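You operate a simulated robot arm through the tools that you are given. There is no shell and no other tool. Be economical: measure what you need, move in short steps, check, and stop when the job is done.

You are at the controls of a simulated two-armed robot. One attempt, no reset.

Task
Carry the dustpan with both arms and set it on the grey table.

Only the result counts: the job must be done as asked and must still hold three seconds after the hand-in. Knocking over, shifting, dropping, spilling or breaking anything else fails it.

Robot
Two 7-joint arms with two-finger parallel grippers on one trunk, on a base that drives. Base frame: it is fixed to the floor where the robot stands at the start and does not move with it; the origin is under the middle of the robot, x ahead of it, y to its left, z up. Readings come in m, degrees, newtons and seconds.
The left shoulder is at the start at [0.177, 0.171, 1.089], the right one opposite. With the tool pointing down near the work surface each hand reaches from about 0.1 to 0.8 m from the robot's upright axis, wherever it stands, measured 20 degrees to its own side. Places, roughly: grey table [-2.1, -1.3, 0.8]. Payload 4.4 kg a hand.
Tool frame (each hand has its own): the origin (TCP) lies between the finger pads and is the grasp point; the fingertips stand 0.023 m ahead of it; z points along the fingers, y is the line along which they close. Largest opening 0.094 m; finger width 0.038, thickness 0.01; the body of the gripper, 0.054 by 0.096 m, starts 0.039 m behind the TCP.
Orientation is told as [roll, pitch, yaw] about the base's x, y, z axes, in that order, counted from this pose: with the fingers straight down and closing along the base's y, the tool's x points along the base's -x, its y along +y and its z along -z.

Tools
- The arms move only by the tool servo_tool. It takes "left_steps", "right_steps" or both (then of equal length, played together; a hand with none holds still); each is a list of rows, each a list of 6 numbers: the shift along the base's x, y, z in units of 400 mm (1.0 is 400 mm), then the turn, a rotation vector about the base's x, y, z in units of 60 degrees (1.0 is 60 degrees). In form: [[x, y, z, wx, wy, wz], ...]. A call has 1 to 20 rows; each row is the pose to reach, as a shift and turn from the pose commanded when the call began. "left_hand" and "right_hand" are, for a hand that has rows, the gripper command, from -1 (shut) to 1 (fully open), values between in proportion, set as the call begins (left out, the last holds). A call with a number of a shift or a turn outside -1 to 1 is refused whole. Rows are played at 5 a second. More than 0.05 m and 8.6 degrees between two rows, or a gripper value outside its range, and nothing of the call is played. A pose out of reach is approached as far as the arm can. The call stops where the force on the tool passes 40 N (or 10 N more than at its start, if that is more) or the arm is blocked; 0.2 s more then pass. The fingers move at their own pace (about 0.072 m/s each) and stop on an object; they squeeze with about 29 N. The grip force told is the motor's: it shows also when the fingers shut on nothing. Time passes only in rows, and 0.2 s behind the last, so rows that repeat a pose let the fingers close. The reply holds the time, the measured pose of the TCP, the force on the tool along the base axes, the opening and the grip force, in the units named above and with some noise, with the torque about the TCP (base axes, N m) and any sound that the robot's microphone picked up.
- Cameras (640 x 400 px; columns grow to the right, rows downward): "scene" is now at [0.2772, -0.015, 1.1778]; the picture's right is [-0.28, -0.96, 0.00], its down [-0.89, 0.26, -0.39] and it looks along [0.37, -0.11, -0.92] (base axes); focal length 263 px, centre (320, 200). "left" rides on the left gripper at [0.086, -0.016, -0.074] in its tool frame; the picture's right is [0.18, 0.98, 0.00], its down [-0.58, 0.11, -0.81] and it looks along [-0.79, 0.15, 0.59] (tool axes); focal length 243 px, centre (320, 200). "right" rides on the right gripper at [0.086, 0.016, -0.075] in its tool frame; the picture's right is [-0.18, 0.98, 0.00], its down [-0.58, -0.11, -0.81] and it looks along [-0.79, -0.15, 0.59] (tool axes); focal length 243 px, centre (320, 200). There is no depth. A picture from a camera that has moved, and an enlarged one, comes with that camera's place and axes in the base frame and with its lens.
- camera(camera): a new picture of that camera. It takes no simulated time.
- lift_body(by): slides the trunk up (or, below 0, down) by that many m; the arms and the scene camera ride with it, the base frame stays. It gives what a move gives, with no picture.
- drive_base(legs): drives the robot by 1 to 6 legs, each [ahead, left, turn to the left] in m, m and degrees, along the robot's own axes; the way and the turn of a leg run together, so that a leg with both is an arc; at most 1.5 m and 180 degrees a leg. The arms and the cameras ride along, it lands a little off, and it stops where it bumps. It gives what a move gives.
- pan_tilt(pan, tilt): turns the head with the scene camera to pan (to the left, within 80 degrees either way) and tilt (down, from -29 to 69), counted from straight ahead of the robot. It gives what a move gives.
- zoom(camera, box): a new picture of the part [left, top, right, bottom] of that camera's present view, enlarged. It takes no simulated time.
- job_done(): hands the job in; it is judged then, once.

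Work in short steps. Places have to be worked out from the pictures, the camera data and where the tool is seen: move nearer, look again, correct. Check each grasp and each placing, and mend what went wrong. You have 120 turns and 100 pictures in all, those below and enlarged ones among them. Open the grippers and draw the arms clear of the work before you hand the job in, unless the task says otherwise; then end with one line.

The tools are called as name(argument=value, ...) on one line, values as JSON. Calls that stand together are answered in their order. servo_tool: Moves the arms, as the interface text tells. Its arguments: {"type":"object","properties":{"left_steps":{"type":"array","items":{"type":"array","items":{"type":"number"}}},"left_hand":{"type":"number"},"right_steps":{"type":"array","items":{"type":"array","items":{"type":"number"}}},"right_hand":{"type":"number"}},"required":[]} The other tools are called the same way: lift_body (by) slides the trunk up or down; drive_base (legs) drives the base; pan_tilt (pan, tilt) turns the head that bears the scene camera; camera (camera) takes a picture; zoom (camera, box) takes an enlarged picture of a part of a camera's view; job_done () hands the job in.

At the start:

```text
t: 0.0
left_ee_pos: [0.4685, 0.1281, 0.7455]
left_tool_rot: [0.0, 0.0, 0.0]
left_force: [0.4, -0.9, -0.2]
left_ft_torque: [-0.03, 0.01, -0.02]
left_width: 0.0942
left_grasp_force: 0.0
right_ee_pos: [0.2716, -0.1655, 0.6603]
right_tool_rot: [0.0, 0.0, -0.1]
right_force: [0.6, 0.3, -0.1]
right_ft_torque: [-0.03, 0.01, 0.01]
right_width: 0.094
right_grasp_force: 0.0
trunk travel left (down, up): [-0.108, 0.281]
robot x, y, heading: [-0.0006, 0.0034, 0.2]
head pan, tilt: [-16.2, 67.2]
```

scene: 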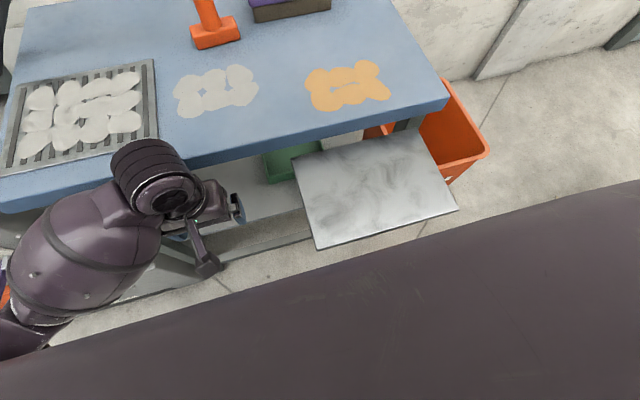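
right: 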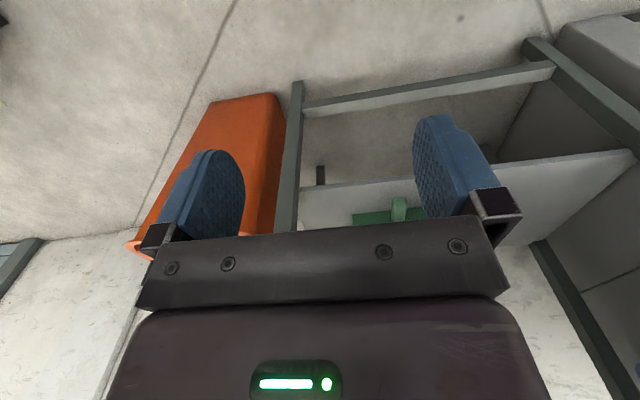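
left: 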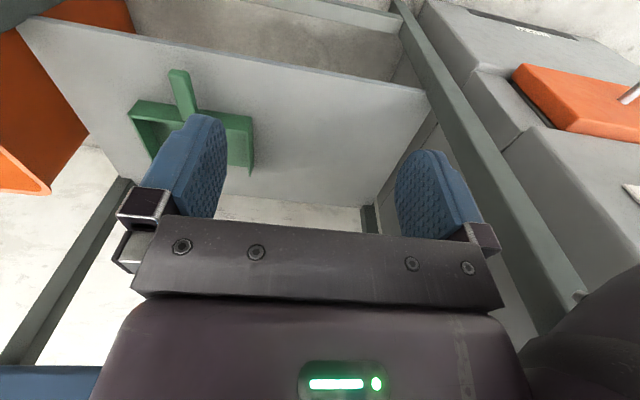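

The wrist views show a green object on the lower shelf of the bench, likely the dustpan. I'll look around with the head to understand the scene.

pan_tilt(pan=0, tilt=35)

camera(camera="scene")

zoom(camera="left", box=[80, 20, 320, 200])

```text
t: 1.0
left_ee_pos: [0.468, 0.1281, 0.745]
left_tool_rot: [0.0, 0.0, 0.0]
left_force: [-0.2, 0.0, 0.4]
left_ft_torque: [0.0, -0.03, 0.0]
left_width: 0.0941
left_grasp_force: 0.0
right_ee_pos: [0.2712, -0.166, 0.6612]
right_tool_rot: [-0.1, 0.0, 0.0]
right_force: [-0.6, 0.1, 0.2]
right_ft_torque: [0.02, 0.02, 0.03]
right_width: 0.0939
right_grasp_force: 0.0
trunk travel left (down, up): [-0.108, 0.281]
robot x, y, heading: [0.0014, 0.0009, 0.3]
head pan, tilt: [0.0, 35.0]
```

```text
96 pictures are left
camera scene: at [0.3096, 0.0011, 1.2198], right [0.0, -1.0, 0.0], down [-0.57, 0.0, -0.82], along [0.82, 0.0, -0.57], focal length 263 px, centre (320, 200)
```

scene: 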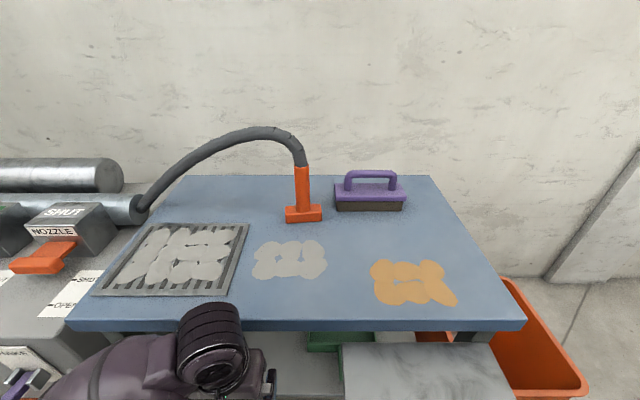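

```text
2.22 times, centred on (200, 110) of left
camera zoom: at [0.3832, 0.1125, 0.8188], right [-0.18, 0.98, 0.0], down [0.58, 0.11, 0.81], along [0.79, 0.15, -0.59], focal length 539 px, centre (587, 400)
```

zoom: 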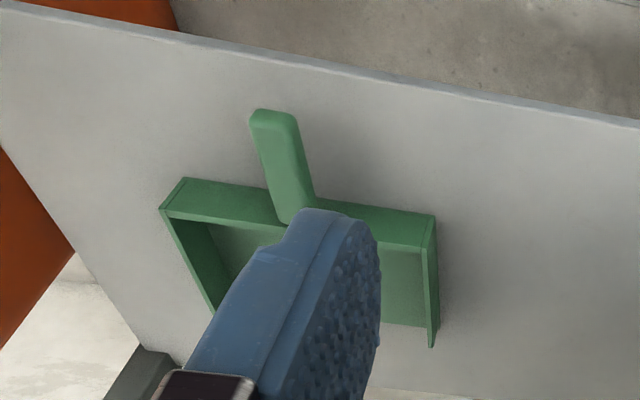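

The dustpan (green) is on the shelf under the bench with its handle towards the robot, end roughly at [0.60, -0.06, 0.45]. I need to understand the marbled plate in front of the bench and see where the grey table is.

pan_tilt(pan=-30, tilt=60)

camera(camera="scene")

pan_tilt(pan=-80, tilt=30)

camera(camera="scene")

```text
t: 1.9
left_ee_pos: [0.4695, 0.1285, 0.7458]
left_tool_rot: [0.0, -0.1, -0.1]
left_force: [0.2, -0.3, 0.4]
left_ft_torque: [0.01, 0.0, 0.01]
left_width: 0.094
left_grasp_force: 0.0
right_ee_pos: [0.272, -0.1657, 0.6609]
right_tool_rot: [0.0, 0.0, 0.0]
right_force: [-0.3, -0.7, 0.0]
right_ft_torque: [0.01, 0.0, 0.02]
right_width: 0.0942
right_grasp_force: 0.0
trunk travel left (down, up): [-0.108, 0.281]
robot x, y, heading: [0.0047, 0.0013, -0.1]
head pan, tilt: [-30.0, 60.0]
```

```text
94 pictures are left
camera scene: at [0.2793, -0.0322, 1.1856], right [-0.5, -0.87, 0.0], down [-0.75, 0.43, -0.5], along [0.43, -0.25, -0.87], focal length 263 px, centre (320, 200)
```

scene: 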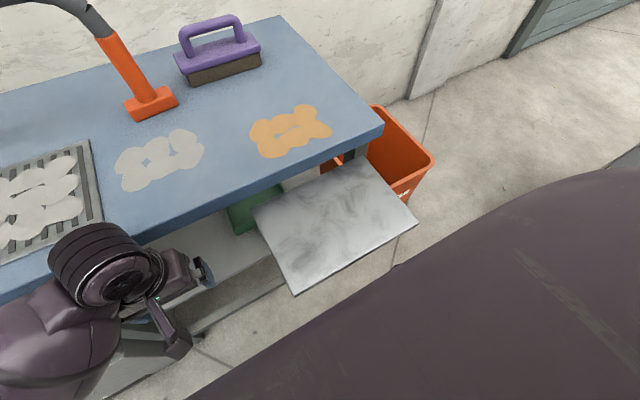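

```text
t: 3.1
left_ee_pos: [0.4695, 0.1281, 0.7447]
left_tool_rot: [0.0, 0.0, 0.0]
left_force: [-0.3, -0.1, -0.4]
left_ft_torque: [0.02, 0.05, 0.0]
left_width: 0.0943
left_grasp_force: 0.0
right_ee_pos: [0.2711, -0.1658, 0.6605]
right_tool_rot: [0.0, 0.1, 0.0]
right_force: [0.7, 0.4, -0.1]
right_ft_torque: [0.01, -0.01, 0.01]
right_width: 0.0941
right_grasp_force: 0.1
trunk travel left (down, up): [-0.108, 0.281]
robot x, y, heading: [0.0018, -0.0028, 0.1]
head pan, tilt: [-80.0, 30.0]
```

```text
93 pictures are left
camera scene: at [0.2373, -0.0879, 1.2276], right [-0.98, -0.17, 0.0], down [-0.09, 0.49, -0.87], along [0.15, -0.85, -0.5], focal length 263 px, centre (320, 200)
```

scene: 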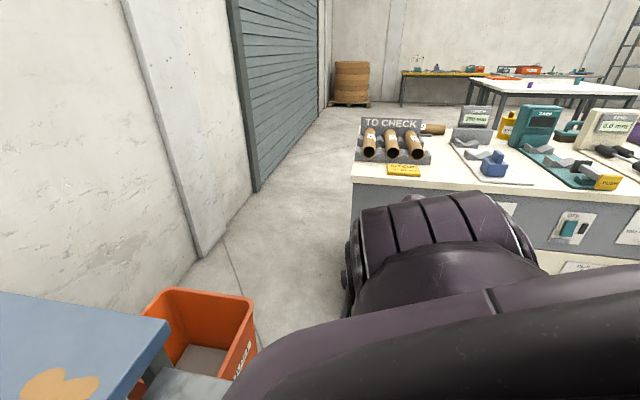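

The marbled plate looks like a board jutting out in front of the bench, height uncertain. I'll draw the left hand back and turn it to the right to view the plate and the dustpan from its wrist camera.

servo_tool(left_steps=[[-0.1, 0.0, 0, 0, 0, 0], [-0.2, 0.03, 0, 0, 0, 0], [-0.3, 0.06, 0, 0, 0, -0.1], [-0.35, 0.12, 0, 0, 0, -0.2], [-0.4, 0.18, 0, 0, 0, -0.3], [-0.4, 0.2, 0, 0, 0, -0.4], [-0.4, 0.2, 0, 0, 0, -0.5]])

camera(camera="left")

```text
t: 4.9
left_ee_pos: [0.3343, 0.2321, 0.6946]
left_tool_rot: [5.0, 3.4, -30.5]
left_force: [0.2, 0.8, -0.2]
left_ft_torque: [-0.05, -0.01, -0.03]
left_width: 0.094
left_grasp_force: 0.1
left hand out of reach, approached as far as the arm can: row 3, 4, 5, 6, 7
right_ee_pos: [0.2698, -0.1654, 0.6612]
right_tool_rot: [-0.1, 0.0, 0.0]
right_force: [0.0, 0.2, 0.9]
right_ft_torque: [-0.02, -0.02, -0.01]
right_width: 0.0938
right_grasp_force: 0.1
trunk travel left (down, up): [-0.108, 0.281]
robot x, y, heading: [-0.0034, 0.0019, -0.2]
head pan, tilt: [-80.0, 30.0]
stopped in row 7 (left hand): the arm was blocked; the commanded pose is now the measured one
```

```text
92 pictures are left
camera left: at [0.2534, 0.2549, 0.7716], right [0.34, 0.93, 0.1], down [0.56, -0.29, 0.78], along [0.75, -0.21, -0.62], focal length 243 px, centre (320, 200)
```

left: 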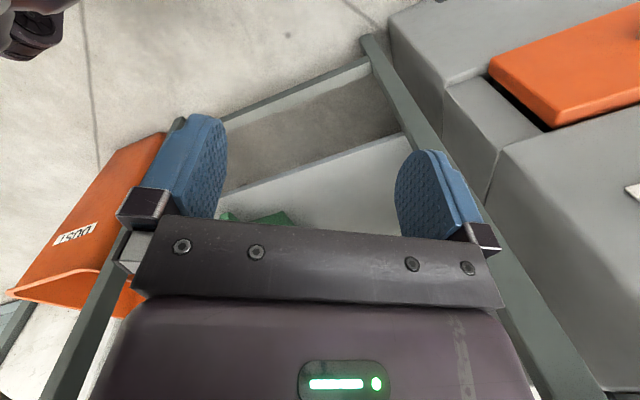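

The plate isn't visible from below, so it must be about tabletop height. Lowering the trunk gives a baseline to triangulate it from the head camera.

pan_tilt(pan=-30, tilt=60)

lift_body(by=-0.1)

camera(camera="scene")

camera(camera="right")

camera(camera="left")

```text
t: 6.1
left_ee_pos: [0.3356, 0.2306, 0.6956]
left_tool_rot: [5.0, 3.3, -30.7]
left_force: [0.2, -0.7, -0.1]
left_ft_torque: [-0.03, 0.0, 0.05]
left_width: 0.0938
left_grasp_force: 0.1
right_ee_pos: [0.2707, -0.1645, 0.6596]
right_tool_rot: [0.1, 0.1, 0.0]
right_force: [-0.9, -0.5, 0.3]
right_ft_torque: [0.01, 0.04, 0.0]
right_width: 0.0942
right_grasp_force: 0.1
trunk travel left (down, up): [-0.108, 0.281]
robot x, y, heading: [-0.0014, -0.0008, -0.0]
head pan, tilt: [-30.0, 60.0]
```

```text
t: 6.8
left_ee_pos: [0.3108, 0.2438, 0.6357]
left_tool_rot: [3.8, 11.6, -35.0]
left_force: [0.2, -1.8, 0.2]
left_ft_torque: [0.01, 0.02, -0.01]
left_width: 0.094
left_grasp_force: 0.1
right_ee_pos: [0.27, -0.1746, 0.6239]
right_tool_rot: [-0.2, -0.3, 1.0]
right_force: [-9.7, 8.5, 13.5]
right_ft_torque: [0.96, 0.51, 0.44]
right_width: 0.0939
right_grasp_force: 0.0
trunk travel left (down, up): [-0.07, 0.318]
robot x, y, heading: [0.0039, -0.0004, -0.1]
head pan, tilt: [-30.0, 60.0]
stopped: the force on the tool passed its limit at 112 N (the readings are from after the stop); the commanded pose is now the measured one
```

```text
91 pictures are left
camera scene: at [0.3159, -0.0331, 1.137], right [-0.5, -0.87, 0.0], down [-0.75, 0.43, -0.5], along [0.43, -0.25, -0.87], focal length 263 px, centre (320, 200)
```

scene: 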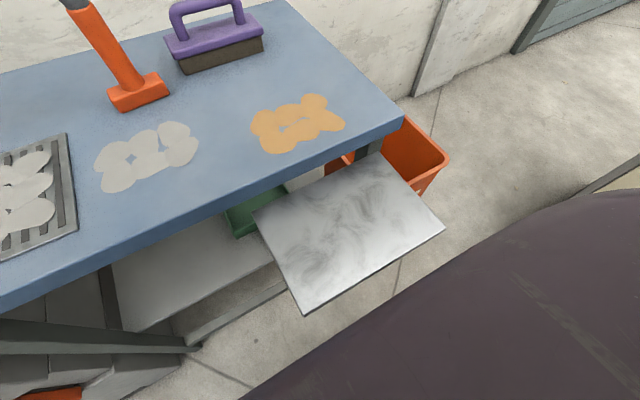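

```text
90 pictures are left
camera right: at [0.1829, -0.1585, 0.6971], right [0.17, 0.99, 0.0], down [0.58, -0.1, 0.81], along [0.8, -0.14, -0.59], focal length 243 px, centre (320, 200)
```

right: 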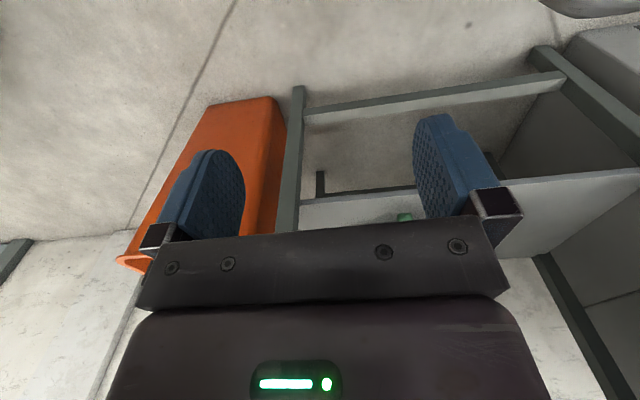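

```text
89 pictures are left
camera left: at [0.2412, 0.2669, 0.7236], right [0.43, 0.9, 0.1], down [0.63, -0.38, 0.68], along [0.65, -0.23, -0.73], focal length 243 px, centre (320, 200)
```

left: 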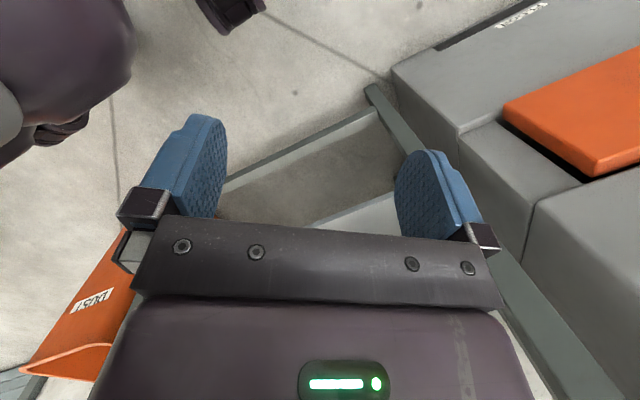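

The plate sits at about z≈0.77 over x 0.36–0.52, y −0.04…−0.27; the arm bumped something (likely the robot itself). I'll raise the trunk a little and look left to check the free space before backing off.

lift_body(by=0.04)

pan_tilt(pan=80, tilt=30)

camera(camera="scene")

```text
t: 7.6
left_ee_pos: [0.3101, 0.2438, 0.6755]
left_tool_rot: [3.6, 11.4, -34.9]
left_force: [0.2, 0.2, 0.2]
left_ft_torque: [-0.03, 0.0, 0.04]
left_width: 0.0938
left_grasp_force: 0.0
right_ee_pos: [0.2718, -0.1746, 0.6643]
right_tool_rot: [-0.7, -0.3, 0.9]
right_force: [0.1, 0.5, 0.2]
right_ft_torque: [0.04, 0.02, -0.02]
right_width: 0.0939
right_grasp_force: 0.0
trunk travel left (down, up): [-0.11, 0.278]
robot x, y, heading: [-0.0015, 0.0048, 0.1]
head pan, tilt: [-30.0, 60.0]
```

```text
t: 9.5
left_ee_pos: [0.3101, 0.2436, 0.6769]
left_tool_rot: [3.8, 11.3, -34.9]
left_force: [-0.6, -0.5, 0.3]
left_ft_torque: [0.01, 0.0, 0.0]
left_width: 0.0939
left_grasp_force: 0.0
right_ee_pos: [0.2714, -0.1742, 0.6629]
right_tool_rot: [-0.8, -0.4, 0.8]
right_force: [0.1, -0.1, 0.1]
right_ft_torque: [0.0, -0.01, -0.02]
right_width: 0.094
right_grasp_force: 0.1
trunk travel left (down, up): [-0.11, 0.278]
robot x, y, heading: [-0.0003, 0.0005, -0.2]
head pan, tilt: [80.0, 30.0]
```

```text
88 pictures are left
camera scene: at [0.2351, 0.09, 1.2307], right [0.98, -0.17, 0.0], down [-0.09, -0.49, -0.87], along [0.15, 0.85, -0.5], focal length 263 px, centre (320, 200)
```

scene: 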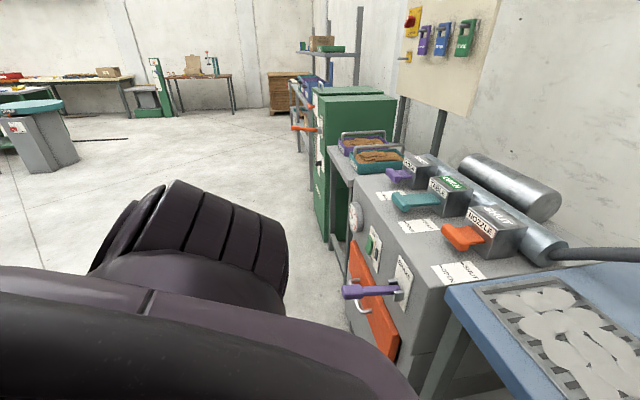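

Space behind and left seems open. I'll back up 0.35 m to give both arms room and view the bench from further away.

drive_base(legs=[[-0.35, 0, 0]])

pan_tilt(pan=0, tilt=50)

camera(camera="scene")

camera(camera="right")

```text
t: 11.7
left_ee_pos: [-0.035, 0.2442, 0.6756]
left_tool_rot: [3.8, 11.4, -34.7]
left_force: [0.1, -0.2, 0.2]
left_ft_torque: [-0.02, 0.02, -0.01]
left_width: 0.094
left_grasp_force: 0.2
right_ee_pos: [-0.0722, -0.1736, 0.6628]
right_tool_rot: [-0.7, -0.5, 1.0]
right_force: [0.0, 0.0, 0.5]
right_ft_torque: [0.01, 0.0, 0.01]
right_width: 0.0939
right_grasp_force: 0.1
trunk travel left (down, up): [-0.11, 0.278]
robot x, y, heading: [-0.3452, 0.0003, 0.1]
head pan, tilt: [80.0, 30.0]
```

```text
t: 13.2
left_ee_pos: [-0.0362, 0.2452, 0.6762]
left_tool_rot: [3.8, 11.3, -34.8]
left_force: [-0.3, -0.1, 0.1]
left_ft_torque: [0.01, 0.0, 0.01]
left_width: 0.094
left_grasp_force: 0.1
right_ee_pos: [-0.0724, -0.1746, 0.6634]
right_tool_rot: [-0.6, -0.5, 1.1]
right_force: [0.8, 0.0, -0.1]
right_ft_torque: [0.01, -0.02, -0.03]
right_width: 0.0939
right_grasp_force: 0.1
trunk travel left (down, up): [-0.11, 0.278]
robot x, y, heading: [-0.3458, 0.0, -0.0]
head pan, tilt: [0.0, 50.0]
```

```text
87 pictures are left
camera scene: at [-0.0483, 0.0015, 1.2013], right [0.0, -1.0, 0.0], down [-0.77, 0.0, -0.64], along [0.64, 0.0, -0.77], focal length 263 px, centre (320, 200)
```

scene: 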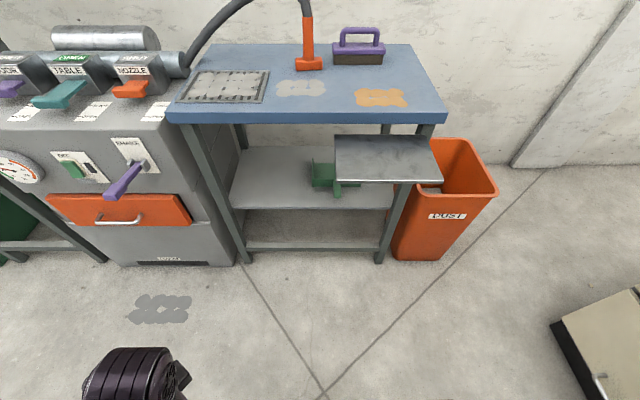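

```text
86 pictures are left
camera right: at [-0.1596, -0.1588, 0.7369], right [0.17, 0.99, -0.01], down [0.58, -0.09, 0.81], along [0.8, -0.14, -0.58], focal length 243 px, centre (320, 200)
```

right: 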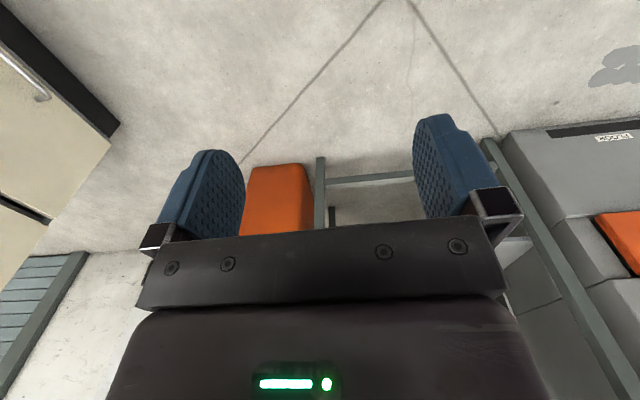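

The bench, shelf, dustpan and bin are clear now. I'll zoom in on the plate and dustpan.

zoom(camera="scene", box=[220, 90, 480, 270])

```text
2.22 times, centred on (350, 180) of scene
camera zoom: at [-0.0483, 0.0015, 1.2013], right [0.0, -1.0, 0.0], down [-0.77, 0.0, -0.64], along [0.64, 0.0, -0.77], focal length 584 px, centre (253, 244)
```

zoom: 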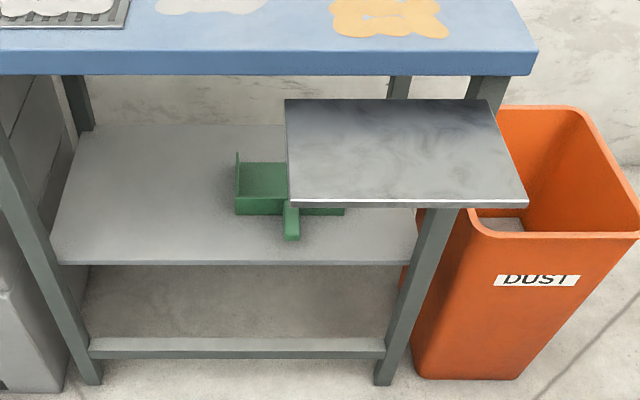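

Geometry: shelf top z≈0.40, its front edge x≈0.57; handle from about x 0.595–0.68 at y≈−0.063, z≈0.44; plate overhangs at z≈0.77. I'll pitch the right hand 60° forward in free space, to reach under the plate.

servo_tool(right_steps=[[0.084, 0.017, -0.044, 0, -0.125, 0], [0.169, 0.034, -0.088, 0, -0.25, 0], [0.253, 0.051, -0.131, 0, -0.375, 0], [0.338, 0.069, -0.175, 0, -0.5, 0], [0.422, 0.086, -0.219, 0, -0.625, 0], [0.506, 0.103, -0.263, 0, -0.75, 0], [0.591, 0.12, -0.306, 0, -0.875, 0], [0.675, 0.137, -0.35, 0, -1.0, 0]])

camera(camera="right")

camera(camera="scene")

```text
t: 14.3
left_ee_pos: [-0.0342, 0.2445, 0.6764]
left_tool_rot: [3.8, 11.4, -34.7]
left_force: [-0.3, -0.7, -0.2]
left_ft_torque: [-0.02, 0.04, 0.01]
left_width: 0.0938
left_grasp_force: 0.1
right_ee_pos: [0.0653, -0.144, 0.5944]
right_tool_rot: [-1.4, -30.8, 1.3]
right_force: [-15.0, -2.4, 30.7]
right_ft_torque: [0.2, 3.41, 0.39]
right_width: 0.0939
right_grasp_force: 0.1
trunk travel left (down, up): [-0.11, 0.278]
robot x, y, heading: [-0.3439, -0.0008, 0.0]
head pan, tilt: [0.0, 50.0]
stopped in row 5 (right hand): the force on the tool passed its limit at 182 N (the readings are from after the stop); the commanded pose is now the measured one
```

```text
84 pictures are left
camera right: at [-0.0475, -0.1295, 0.6139], right [0.15, 0.99, 0.07], down [0.09, -0.09, 0.99], along [0.99, -0.14, -0.1], focal length 243 px, centre (320, 200)
```

right: 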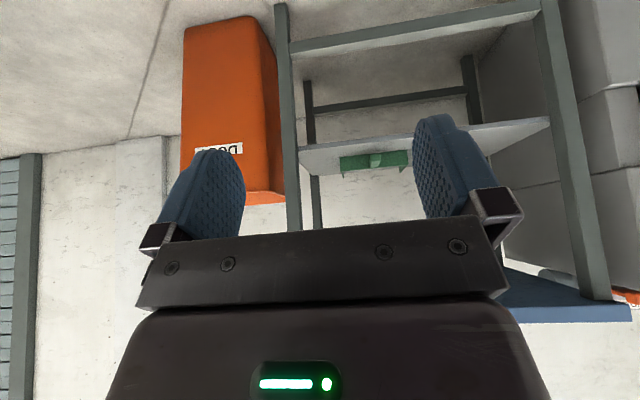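

```text
83 pictures are left
camera scene: at [-0.0489, 0.0017, 1.2018], right [0.0, -1.0, 0.0], down [-0.77, 0.0, -0.64], along [0.64, 0.0, -0.77], focal length 263 px, centre (320, 200)
```

scene: 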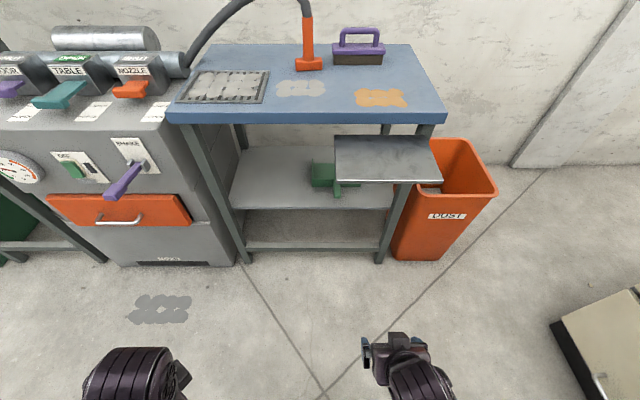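

Nothing external is near, so the hand touched the robot's own body. I'll move up and forward first, then continue pitching.

servo_tool(right_steps=[[0.06, 0, 0.06, 0, 0, 0], [0.16, 0, 0.1, 0, 0, 0], [0.26, 0, 0.1, 0, -0.06, 0], [0.36, 0, 0.1, 0, -0.18, 0], [0.46, 0, 0.1, 0, -0.3, 0], [0.56, 0, 0.1, 0, -0.42, 0], [0.62, 0, 0.1, 0, -0.5, 0]])

```text
t: 15.9
left_ee_pos: [-0.0346, 0.2443, 0.6753]
left_tool_rot: [3.8, 11.3, -34.6]
left_force: [-0.4, -0.6, 0.4]
left_ft_torque: [-0.03, 0.0, -0.03]
left_width: 0.0941
left_grasp_force: 0.1
right_ee_pos: [0.3149, -0.1461, 0.6296]
right_tool_rot: [-2.9, -60.9, 2.4]
right_force: [0.4, 0.0, -0.3]
right_ft_torque: [0.0, 0.0, 0.01]
right_width: 0.094
right_grasp_force: 0.1
trunk travel left (down, up): [-0.11, 0.278]
robot x, y, heading: [-0.3414, -0.0005, 0.0]
head pan, tilt: [0.0, 50.0]
```

Worked. Now lower to z≈0.50 and centre on the handle's line y≈−0.063, fix the small twist, then look.

servo_tool(right_steps=[[0, 0.07, -0.1, 0, 0, 0], [0, 0.14, -0.2, 0.02, 0, -0.02], [0, 0.208, -0.32, 0.04, 0, -0.04]])

camera(camera="right")

camera(camera="scene")

```text
refused: row 3 steps farther than a row can; nothing moved
```

```text
82 pictures are left
camera right: at [0.2076, -0.1311, 0.5912], right [0.09, 0.99, 0.14], down [-0.42, -0.09, 0.9], along [0.9, -0.14, 0.41], focal length 243 px, centre (320, 200)
```

right: 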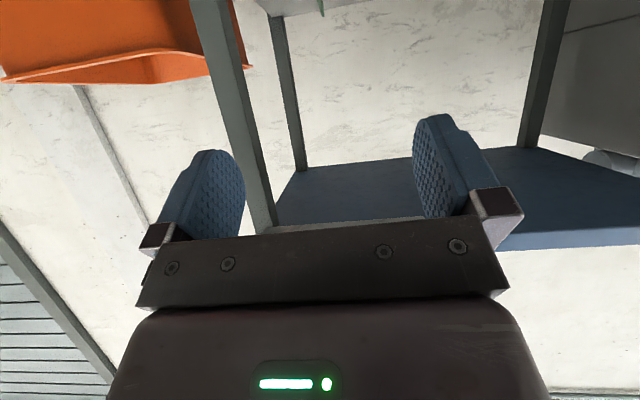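

```text
81 pictures are left
camera scene: at [-0.0479, 0.0015, 1.2012], right [0.0, -1.0, 0.0], down [-0.77, 0.0, -0.64], along [0.64, 0.0, -0.77], focal length 263 px, centre (320, 200)
```

scene: 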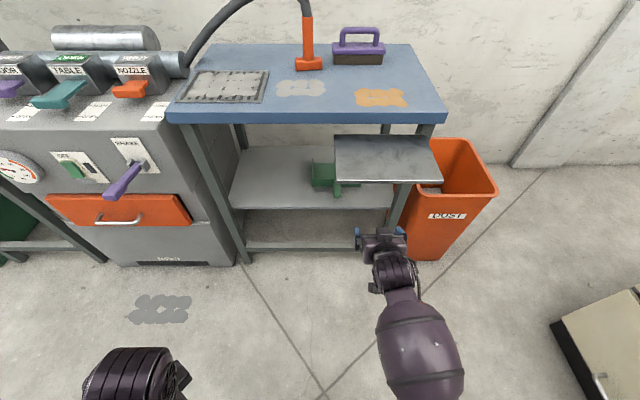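

The wrist camera looks upward in this pose, so I'll use the left camera as observer. Lower the right hand with smaller steps.

servo_tool(right_steps=[[0, 0.06, -0.07, 0, 0, 0], [0, 0.12, -0.14, 0.02, 0, -0.02], [0, 0.17, -0.22, 0.04, 0, -0.04], [0, 0.208, -0.3, 0.05, 0, -0.04]], left_steps=[[0.09, 0, 0, 0, 0, 0], [0.18, 0, 0, 0, 0, 0.13], [0.27, -0.04, 0, 0, 0, 0.26], [0.36, -0.08, 0, 0, 0, 0.39]])

camera(camera="left")

```text
t: 16.8
left_ee_pos: [0.0831, 0.2753, 0.681]
left_tool_rot: [13.8, 13.8, -22.0]
left_force: [-0.1, -0.6, -0.1]
left_ft_torque: [-0.02, -0.04, -0.02]
left_width: 0.094
left_grasp_force: 0.0
left hand out of reach, approached as far as the arm can: row 4
right_ee_pos: [0.319, -0.1866, 0.5238]
right_tool_rot: [-22.1, -60.0, 17.6]
right_force: [-0.1, 0.1, 0.3]
right_ft_torque: [-0.02, -0.03, 0.02]
right_width: 0.0941
right_grasp_force: 0.0
trunk travel left (down, up): [-0.11, 0.278]
robot x, y, heading: [-0.343, -0.0013, 0.2]
head pan, tilt: [0.0, 50.0]
stopped in row 4 (right hand): the arm was blocked; the commanded pose is now the measured one
```

```text
80 pictures are left
camera left: at [0.0083, 0.2704, 0.7674], right [0.24, 0.93, 0.27], down [0.67, -0.36, 0.65], along [0.7, 0.02, -0.71], focal length 243 px, centre (320, 200)
```

left: 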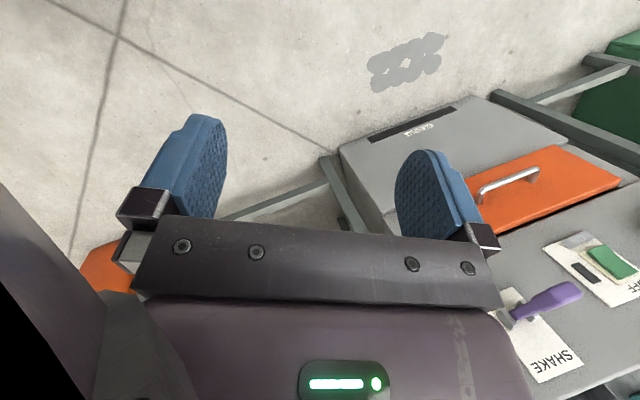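

The right arm can't come that far inward. Better: keep the right hand on its own side and shift the base left instead. First straighten the right hand's orientation.

servo_tool(right_steps=[[0, -0.04, 0, 0.09, 0, 0.06], [0, -0.08, 0, 0.18, 0, 0.125]])

```text
t: 17.4
left_ee_pos: [0.0843, 0.2752, 0.6816]
left_tool_rot: [13.7, 13.9, -22.1]
left_force: [1.0, 0.9, 0.7]
left_ft_torque: [0.02, 0.02, 0.0]
left_width: 0.0939
left_grasp_force: 0.0
right_ee_pos: [0.3191, -0.2183, 0.5231]
right_tool_rot: [0.2, -62.1, 5.4]
right_force: [0.1, -1.2, -0.2]
right_ft_torque: [-0.01, -0.01, -0.04]
right_width: 0.0942
right_grasp_force: 0.1
trunk travel left (down, up): [-0.11, 0.278]
robot x, y, heading: [-0.3466, -0.0005, 0.0]
head pan, tilt: [0.0, 50.0]
```

Right hand is level. Shift the base 0.155 m left so the right hand lines up with the handle.

drive_base(legs=[[0, 0.155, 0]])

servo_tool(left_steps=[[0, 0, 0, 0, 0, -0.14], [0.0, 0, 0.05, 0, 0, -0.28], [0.05, 0, 0.1, 0, 0, -0.42], [0.1, 0, 0.1, 0, 0, -0.56]])

camera(camera="left")

camera(camera="scene")

```text
t: 19.4
left_ee_pos: [0.0822, 0.4305, 0.6806]
left_tool_rot: [13.7, 13.9, -22.0]
left_force: [0.6, 0.6, 0.7]
left_ft_torque: [0.02, -0.02, -0.01]
left_width: 0.0942
left_grasp_force: 0.1
right_ee_pos: [0.3186, -0.0644, 0.5235]
right_tool_rot: [0.0, -62.1, 5.6]
right_force: [0.3, 0.1, 0.0]
right_ft_torque: [0.01, 0.0, 0.01]
right_width: 0.0939
right_grasp_force: 0.0
trunk travel left (down, up): [-0.11, 0.278]
robot x, y, heading: [-0.342, 0.1543, 0.1]
head pan, tilt: [0.0, 50.0]
```

```text
t: 20.4
left_ee_pos: [0.1237, 0.4304, 0.7207]
left_tool_rot: [13.6, 13.9, -55.7]
left_force: [-0.4, 0.0, 0.7]
left_ft_torque: [0.0, 0.01, 0.02]
left_width: 0.094
left_grasp_force: 0.1
right_ee_pos: [0.3179, -0.0644, 0.5231]
right_tool_rot: [0.2, -62.2, 5.7]
right_force: [-0.6, -0.1, -0.2]
right_ft_torque: [-0.02, -0.01, 0.03]
right_width: 0.094
right_grasp_force: 0.0
trunk travel left (down, up): [-0.11, 0.278]
robot x, y, heading: [-0.3448, 0.1562, 0.2]
head pan, tilt: [0.0, 50.0]
```

```text
79 pictures are left
camera left: at [0.0593, 0.4671, 0.8074], right [0.72, 0.64, 0.27], down [0.36, -0.68, 0.64], along [0.59, -0.37, -0.72], focal length 243 px, centre (320, 200)
```

left: 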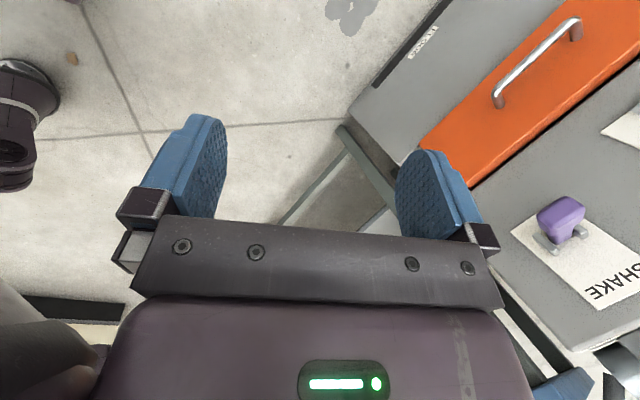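

```text
78 pictures are left
camera scene: at [-0.0482, 0.1565, 1.2011], right [0.0, -1.0, 0.0], down [-0.77, 0.0, -0.64], along [0.64, 0.0, -0.77], focal length 263 px, centre (320, 200)
```

scene: 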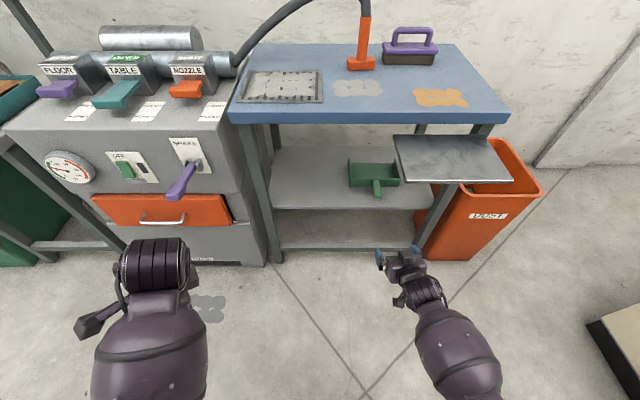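

Now the head camera sees the dustpan and handle well. Zoom to measure it.

zoom(camera="scene", box=[310, 140, 470, 300])

```text
2.50 times, centred on (390, 220) of scene
camera zoom: at [-0.0482, 0.1565, 1.2011], right [0.0, -1.0, 0.0], down [-0.77, 0.0, -0.64], along [0.64, 0.0, -0.77], focal length 657 px, centre (145, 150)
```

zoom: 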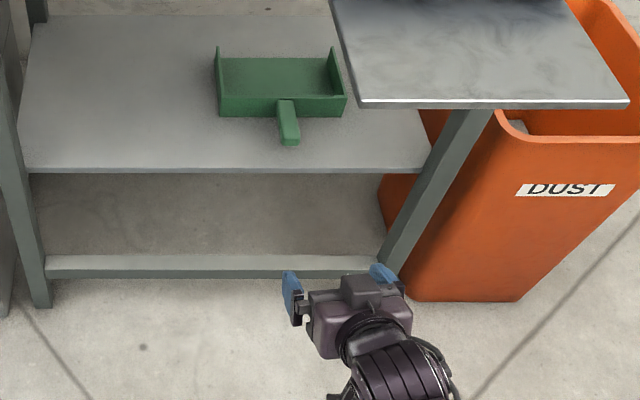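

Handle end ≈ (0.60, −0.062), attached to the back wall at x≈0.68; handle runs at about −6° yaw. Drive ahead 0.2 m with the hand at z 0.52, after yawing it slightly.

servo_tool(right_steps=[[0, 0, -0.02, 0, 0, -0.09], [0, 0, -0.04, 0, 0, -0.17]])

drive_base(legs=[[0.2, 0, 0]])

camera(camera="scene")

camera(camera="left")

```text
t: 21.0
left_ee_pos: [0.1244, 0.4297, 0.7193]
left_tool_rot: [13.6, 14.0, -55.6]
left_force: [0.4, -0.9, -0.1]
left_ft_torque: [0.0, 0.0, -0.01]
left_width: 0.0939
left_grasp_force: 0.1
right_ee_pos: [0.3169, -0.0635, 0.5078]
right_tool_rot: [0.0, -62.0, -4.5]
right_force: [-0.1, -1.2, 0.1]
right_ft_torque: [-0.03, 0.0, 0.01]
right_width: 0.0941
right_grasp_force: 0.1
trunk travel left (down, up): [-0.11, 0.278]
robot x, y, heading: [-0.3466, 0.1544, 0.1]
head pan, tilt: [0.0, 50.0]
```

```text
t: 22.6
left_ee_pos: [0.3241, 0.4317, 0.7205]
left_tool_rot: [13.6, 13.9, -55.5]
left_force: [0.4, 0.0, -0.3]
left_ft_torque: [0.02, 0.0, -0.04]
left_width: 0.0941
left_grasp_force: 0.2
right_ee_pos: [0.5177, -0.0604, 0.5071]
right_tool_rot: [0.0, -62.0, -4.4]
right_force: [-0.1, -0.5, -1.0]
right_ft_torque: [-0.01, 0.0, 0.0]
right_width: 0.094
right_grasp_force: 0.0
trunk travel left (down, up): [-0.11, 0.278]
robot x, y, heading: [-0.1474, 0.1548, 0.2]
head pan, tilt: [0.0, 50.0]
```

```text
76 pictures are left
camera scene: at [0.1523, 0.1583, 1.2011], right [0.01, -1.0, 0.0], down [-0.77, 0.0, -0.64], along [0.64, 0.0, -0.77], focal length 263 px, centre (320, 200)
```

scene: 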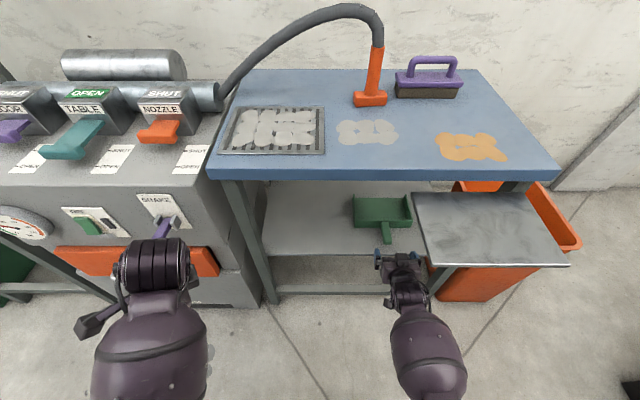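

```text
75 pictures are left
camera left: at [0.2585, 0.4689, 0.8072], right [0.72, 0.64, 0.27], down [0.36, -0.67, 0.65], along [0.6, -0.37, -0.71], focal length 243 px, centre (320, 200)
```

left: 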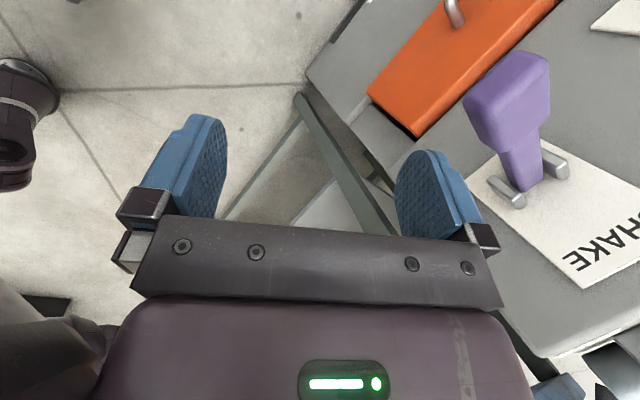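

Hand is at the shelf front, above handle height. Zoom to refine before advancing; the left arm stays clear of the purple lever by not driving further.

zoom(camera="scene", box=[330, 170, 450, 300])

```text
3.08 times, centred on (390, 235) of scene
camera zoom: at [0.1523, 0.1583, 1.2011], right [0.01, -1.0, 0.0], down [-0.77, 0.0, -0.64], along [0.64, 0.0, -0.77], focal length 809 px, centre (105, 92)
```

zoom: 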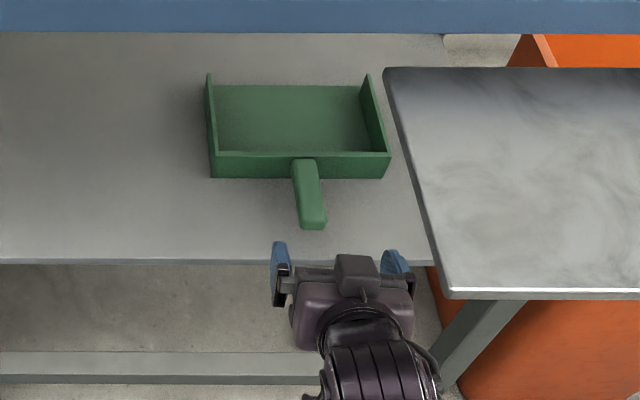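

Refined: handle spans x 0.612–0.69, y≈−0.070, top z≈0.43. Advance the right hand above it, then descend to z≈0.45.

servo_tool(right_steps=[[0.1, -0.01, 0, 0, 0, 0.03], [0.2, -0.022, 0, 0, 0, 0.06], [0.305, -0.022, 0, 0, 0, 0.06], [0.305, -0.022, -0.07, 0, 0, 0.06], [0.305, -0.022, -0.13, 0, 0, 0.06]])

zoom(camera="scene", box=[330, 170, 450, 300])

camera(camera="right")

```text
t: 23.8
left_ee_pos: [0.3234, 0.4313, 0.7202]
left_tool_rot: [13.7, 13.9, -55.4]
left_force: [-0.4, 0.2, 0.7]
left_ft_torque: [0.02, -0.01, -0.03]
left_width: 0.0938
left_grasp_force: 0.0
right_ee_pos: [0.6426, -0.0697, 0.4551]
right_tool_rot: [0.0, -62.1, -0.8]
right_force: [-0.1, 0.4, 0.5]
right_ft_torque: [0.0, 0.01, 0.01]
right_width: 0.0943
right_grasp_force: 0.1
trunk travel left (down, up): [-0.11, 0.278]
robot x, y, heading: [-0.1457, 0.1569, 0.4]
head pan, tilt: [0.0, 50.0]
```

```text
3.08 times, centred on (390, 235) of scene
camera zoom: at [0.152, 0.1583, 1.2012], right [0.01, -1.0, 0.0], down [-0.77, 0.0, -0.64], along [0.64, 0.0, -0.77], focal length 809 px, centre (105, 92)
```

zoom: 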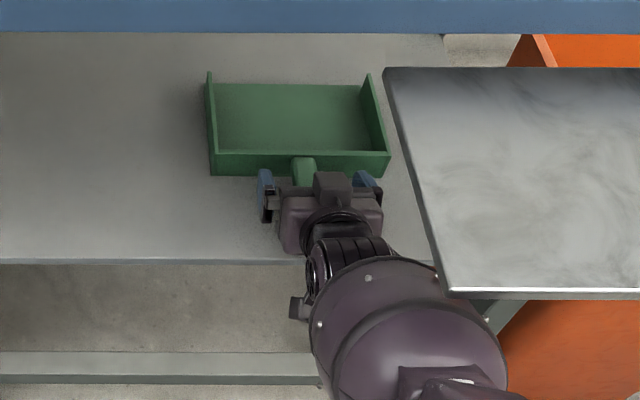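

```text
72 pictures are left
camera right: at [0.5353, -0.0518, 0.4138], right [0.1, 0.98, 0.16], down [-0.44, -0.1, 0.89], along [0.89, -0.16, 0.42], focal length 243 px, centre (320, 200)
```

right: 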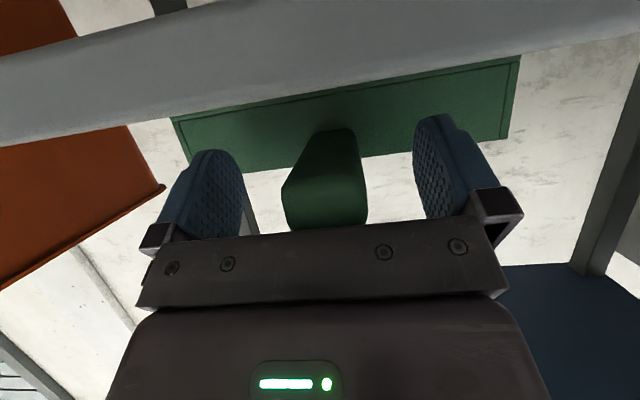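

The wrist view shows the handle nicely between the pads at the TCP. Closing the right gripper.

servo_tool(right_steps=[[0, 0, 0, 0, 0, 0], [0, 0, 0, 0, 0, 0], [0, 0, 0, 0, 0, 0], [0, 0, 0, 0, 0, 0], [0, 0, 0, 0, 0, 0]], right_hand=-1)

camera(camera="right")

```text
t: 25.0
left_ee_pos: [0.3237, 0.4322, 0.7203]
left_tool_rot: [13.7, 13.8, -55.4]
left_force: [-0.3, -0.6, -0.1]
left_ft_torque: [-0.02, 0.02, 0.0]
left_width: 0.0939
left_grasp_force: 0.1
right_ee_pos: [0.6416, -0.0704, 0.4554]
right_tool_rot: [-0.1, -62.0, -0.8]
right_force: [0.3, -0.2, 0.7]
right_ft_torque: [0.04, -0.15, -0.08]
right_width: 0.0276
right_grasp_force: 28.6
trunk travel left (down, up): [-0.11, 0.278]
robot x, y, heading: [-0.1441, 0.1567, 0.2]
head pan, tilt: [0.0, 50.0]
```

```text
71 pictures are left
camera right: at [0.5349, -0.0521, 0.4137], right [0.1, 0.98, 0.16], down [-0.44, -0.1, 0.89], along [0.89, -0.16, 0.42], focal length 243 px, centre (320, 200)
```

right: 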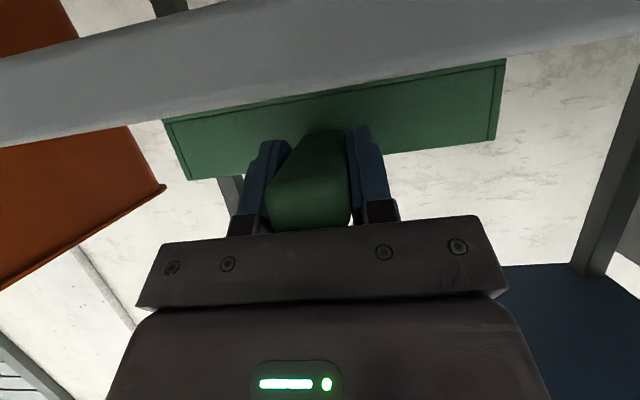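

Firm grip (28 mm wide). Lift a few cm to test the hold.

servo_tool(right_steps=[[0, 0, 0.03, 0, 0, 0], [0, 0, 0.06, 0, 0, 0], [0, 0, 0.09, 0, 0, 0], [0, 0, 0.09, 0, 0, 0]])

camera(camera="scene")

```text
t: 26.0
left_ee_pos: [0.3239, 0.4329, 0.7208]
left_tool_rot: [13.7, 13.9, -55.5]
left_force: [0.1, -0.8, -0.5]
left_ft_torque: [0.01, 0.02, 0.03]
left_width: 0.0942
left_grasp_force: 0.1
right_ee_pos: [0.6402, -0.0685, 0.4905]
right_tool_rot: [0.0, -62.1, -0.8]
right_force: [0.5, 0.5, -1.5]
right_ft_torque: [0.0, 0.1, 0.02]
right_width: 0.028
right_grasp_force: 28.9
trunk travel left (down, up): [-0.11, 0.278]
robot x, y, heading: [-0.1411, 0.1584, 0.0]
head pan, tilt: [0.0, 50.0]
```

```text
70 pictures are left
camera scene: at [0.1522, 0.1583, 1.2012], right [0.01, -1.0, 0.0], down [-0.77, 0.0, -0.64], along [0.64, 0.0, -0.77], focal length 263 px, centre (320, 200)
```

scene: 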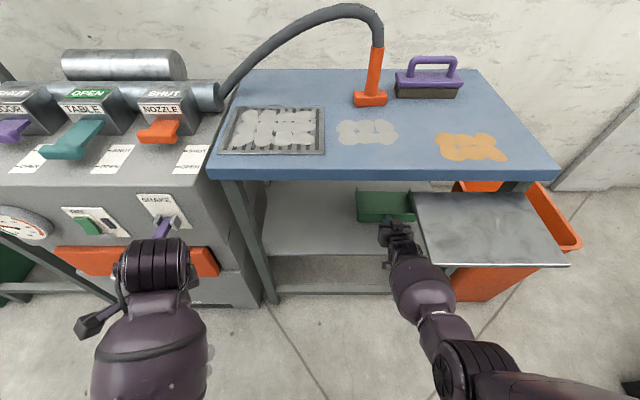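

It's very light and holds. Back the base out 0.45 m straight.

drive_base(legs=[[-0.45, 0, 0]])

camera(camera="scene")

```text
t: 28.7
left_ee_pos: [-0.1308, 0.4306, 0.7201]
left_tool_rot: [13.8, 14.0, -55.0]
left_force: [0.5, 0.5, -0.3]
left_ft_torque: [0.01, 0.01, -0.02]
left_width: 0.0939
left_grasp_force: 0.1
right_ee_pos: [0.1892, -0.0686, 0.4919]
right_tool_rot: [0.0, -62.1, -0.4]
right_force: [-0.4, 0.2, -2.0]
right_ft_torque: [-0.02, 0.15, 0.01]
right_width: 0.0277
right_grasp_force: 28.8
trunk travel left (down, up): [-0.11, 0.278]
robot x, y, heading: [-0.5945, 0.15, 0.8]
head pan, tilt: [0.0, 50.0]
```

```text
69 pictures are left
camera scene: at [-0.3, 0.1561, 1.2013], right [0.01, -1.0, 0.0], down [-0.77, -0.01, -0.64], along [0.64, 0.01, -0.77], focal length 263 px, centre (320, 200)
```

scene: 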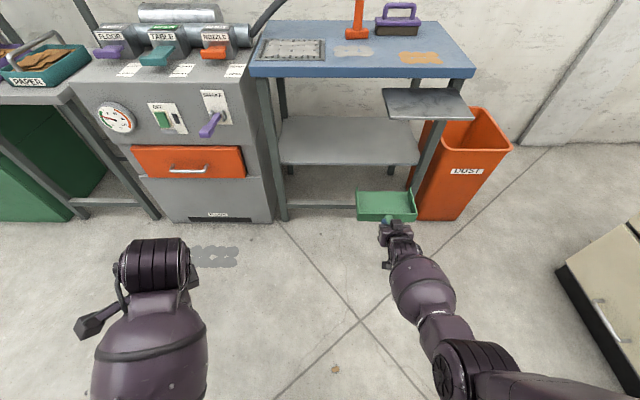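

The dustpan is out and level. Now raise it and bring it closer: up 0.40, back 0.22.

servo_tool(right_steps=[[-0.02, -0.01, 0.1, 0, 0, 0], [-0.05, -0.02, 0.2, 0, 0, 0], [-0.1, -0.03, 0.3, 0, 0, 0], [-0.15, -0.04, 0.4, 0, 0, 0], [-0.2, -0.05, 0.5, 0, 0, 0], [-0.26, -0.06, 0.6, 0, 0, 0], [-0.32, -0.07, 0.7, 0, 0, 0], [-0.38, -0.08, 0.8, 0, 0, 0], [-0.44, -0.08, 0.9, 0, 0, 0], [-0.5, -0.08, 1.0, 0, 0, 0]])

camera(camera="scene")

```text
t: 30.9
left_ee_pos: [-0.131, 0.4309, 0.721]
left_tool_rot: [13.7, 14.0, -55.0]
left_force: [-1.3, -0.8, 0.1]
left_ft_torque: [0.03, 0.04, 0.0]
left_width: 0.0938
left_grasp_force: 0.0
right_ee_pos: [-0.0063, -0.1013, 0.8917]
right_tool_rot: [0.1, -62.1, -0.5]
right_force: [1.1, 0.6, -1.2]
right_ft_torque: [0.03, 0.12, 0.02]
right_width: 0.028
right_grasp_force: 28.7
right hand out of reach, approached as far as the arm can: row 10
trunk travel left (down, up): [-0.11, 0.278]
robot x, y, heading: [-0.5969, 0.1518, 0.7]
head pan, tilt: [0.0, 50.0]
```

```text
68 pictures are left
camera scene: at [-0.2999, 0.1554, 1.2012], right [0.01, -1.0, 0.0], down [-0.77, -0.01, -0.64], along [0.64, 0.01, -0.77], focal length 263 px, centre (320, 200)
```

scene: 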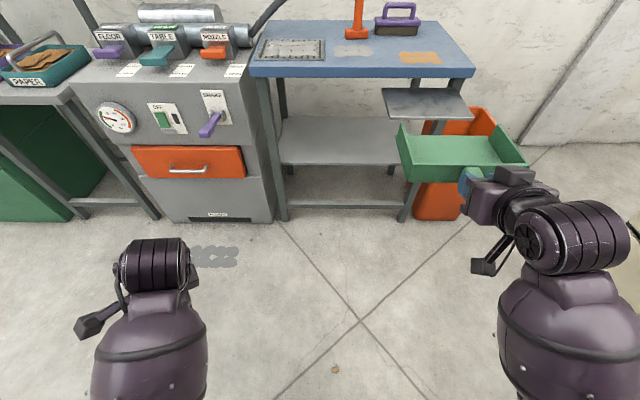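

Held well. Yaw the right hand 60° to the left in place so the pan extends across the front of the robot.

servo_tool(right_steps=[[0, 0, 0, 0, 0, 0.125], [0, 0, 0, 0, 0, 0.25], [-0.02, 0, 0, 0, 0, 0.375], [-0.04, 0, 0, 0, 0, 0.5], [-0.06, 0, 0, 0, 0, 0.625], [-0.08, 0, 0, 0, 0, 0.75], [-0.1, 0, 0, 0, 0, 0.875], [-0.12, 0, 0, 0, 0, 1.0]])

camera(camera="scene")

```text
t: 32.7
left_ee_pos: [-0.1308, 0.4298, 0.7213]
left_tool_rot: [13.7, 13.9, -55.1]
left_force: [-1.3, -1.2, -0.6]
left_ft_torque: [0.0, 0.02, -0.01]
left_width: 0.0939
left_grasp_force: 0.0
right_ee_pos: [-0.0548, -0.0999, 0.8898]
right_tool_rot: [0.0, -62.1, 59.8]
right_force: [-0.5, -0.1, -1.5]
right_ft_torque: [-0.09, 0.05, -0.03]
right_width: 0.0276
right_grasp_force: 28.9
trunk travel left (down, up): [-0.11, 0.278]
robot x, y, heading: [-0.5978, 0.1496, 0.9]
head pan, tilt: [0.0, 50.0]
```

```text
67 pictures are left
camera scene: at [-0.2998, 0.1561, 1.2012], right [0.01, -1.0, 0.0], down [-0.77, -0.01, -0.64], along [0.64, 0.01, -0.77], focal length 263 px, centre (320, 200)
```

scene: 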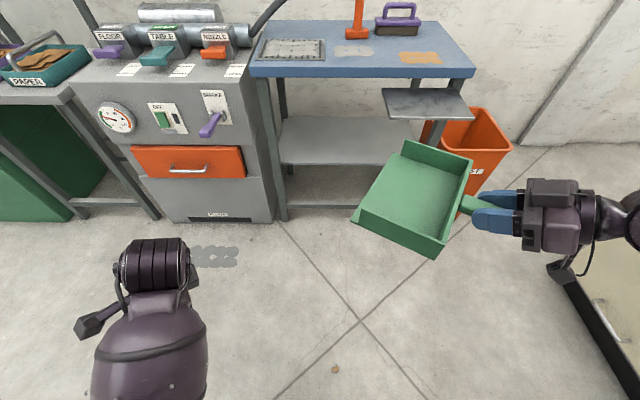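

Great view of the pan. Yaw 25° more and move it 0.10 m left, to be centred in front of the robot.

servo_tool(right_steps=[[0, 0.06, 0, 0, 0, 0.1], [0, 0.12, 0, 0, 0, 0.21], [0, 0.18, 0, 0, 0, 0.32], [0, 0.25, 0, 0, 0, 0.42]])

zoom(camera="scene", box=[220, 80, 540, 320])

```text
t: 33.7
left_ee_pos: [-0.1309, 0.4304, 0.7209]
left_tool_rot: [13.6, 14.0, -55.1]
left_force: [0.1, 0.4, -0.2]
left_ft_torque: [-0.01, 0.03, 0.0]
left_width: 0.0939
left_grasp_force: 0.1
right_ee_pos: [-0.0537, 0.0016, 0.8891]
right_tool_rot: [0.0, -62.1, 84.7]
right_force: [-0.4, -0.1, -1.0]
right_ft_torque: [-0.13, 0.0, 0.01]
right_width: 0.0278
right_grasp_force: 28.8
trunk travel left (down, up): [-0.11, 0.278]
robot x, y, heading: [-0.5956, 0.1486, 1.1]
head pan, tilt: [0.0, 50.0]
```

```text
1.67 times, centred on (380, 200) of scene
camera zoom: at [-0.2996, 0.1563, 1.2011], right [0.01, -1.0, 0.0], down [-0.77, -0.01, -0.64], along [0.64, 0.01, -0.77], focal length 438 px, centre (220, 200)
```

zoom: 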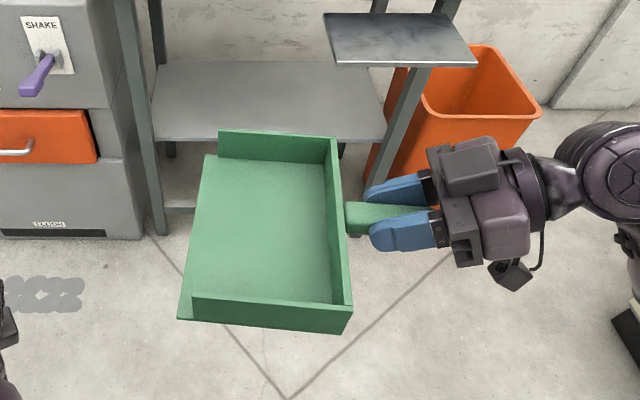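

The pan's near side wall is at x≈−0.14, y 0.05–0.18, top z≈0.885; I'll grip it with the left hand from the left side. First raise the left hand and square it up.

servo_tool(left_steps=[[0, 0.02, 0.1, -0.04, 0.007, 0], [0, 0.04, 0.2, -0.08, 0.013, 0], [0, 0.06, 0.3, -0.13, 0.02, 0], [0, 0.08, 0.4, -0.18, 0.03, 0], [0, 0.08, 0.5, -0.23, 0.04, 0], [0, 0.08, 0.6, -0.28, 0.05, 0], [0, 0.08, 0.68, -0.32, 0.053, 0]])

```text
t: 34.3
left_ee_pos: [-0.1059, 0.4834, 0.8121]
left_tool_rot: [21.9, 21.6, -59.2]
left_force: [0.3, 0.0, 0.9]
left_ft_torque: [0.03, 0.0, -0.01]
left_width: 0.094
left_grasp_force: 0.1
left hand out of reach, approached as far as the arm can: row 2
right_ee_pos: [-0.0551, 0.0012, 0.8905]
right_tool_rot: [0.0, -62.1, 84.8]
right_force: [0.1, 0.2, -1.4]
right_ft_torque: [-0.13, 0.02, -0.02]
right_width: 0.028
right_grasp_force: 28.3
trunk travel left (down, up): [-0.11, 0.278]
robot x, y, heading: [-0.5944, 0.1506, 0.8]
head pan, tilt: [0.0, 50.0]
stopped in row 2 (left hand): the arm was blocked; the commanded pose is now the measured one
```

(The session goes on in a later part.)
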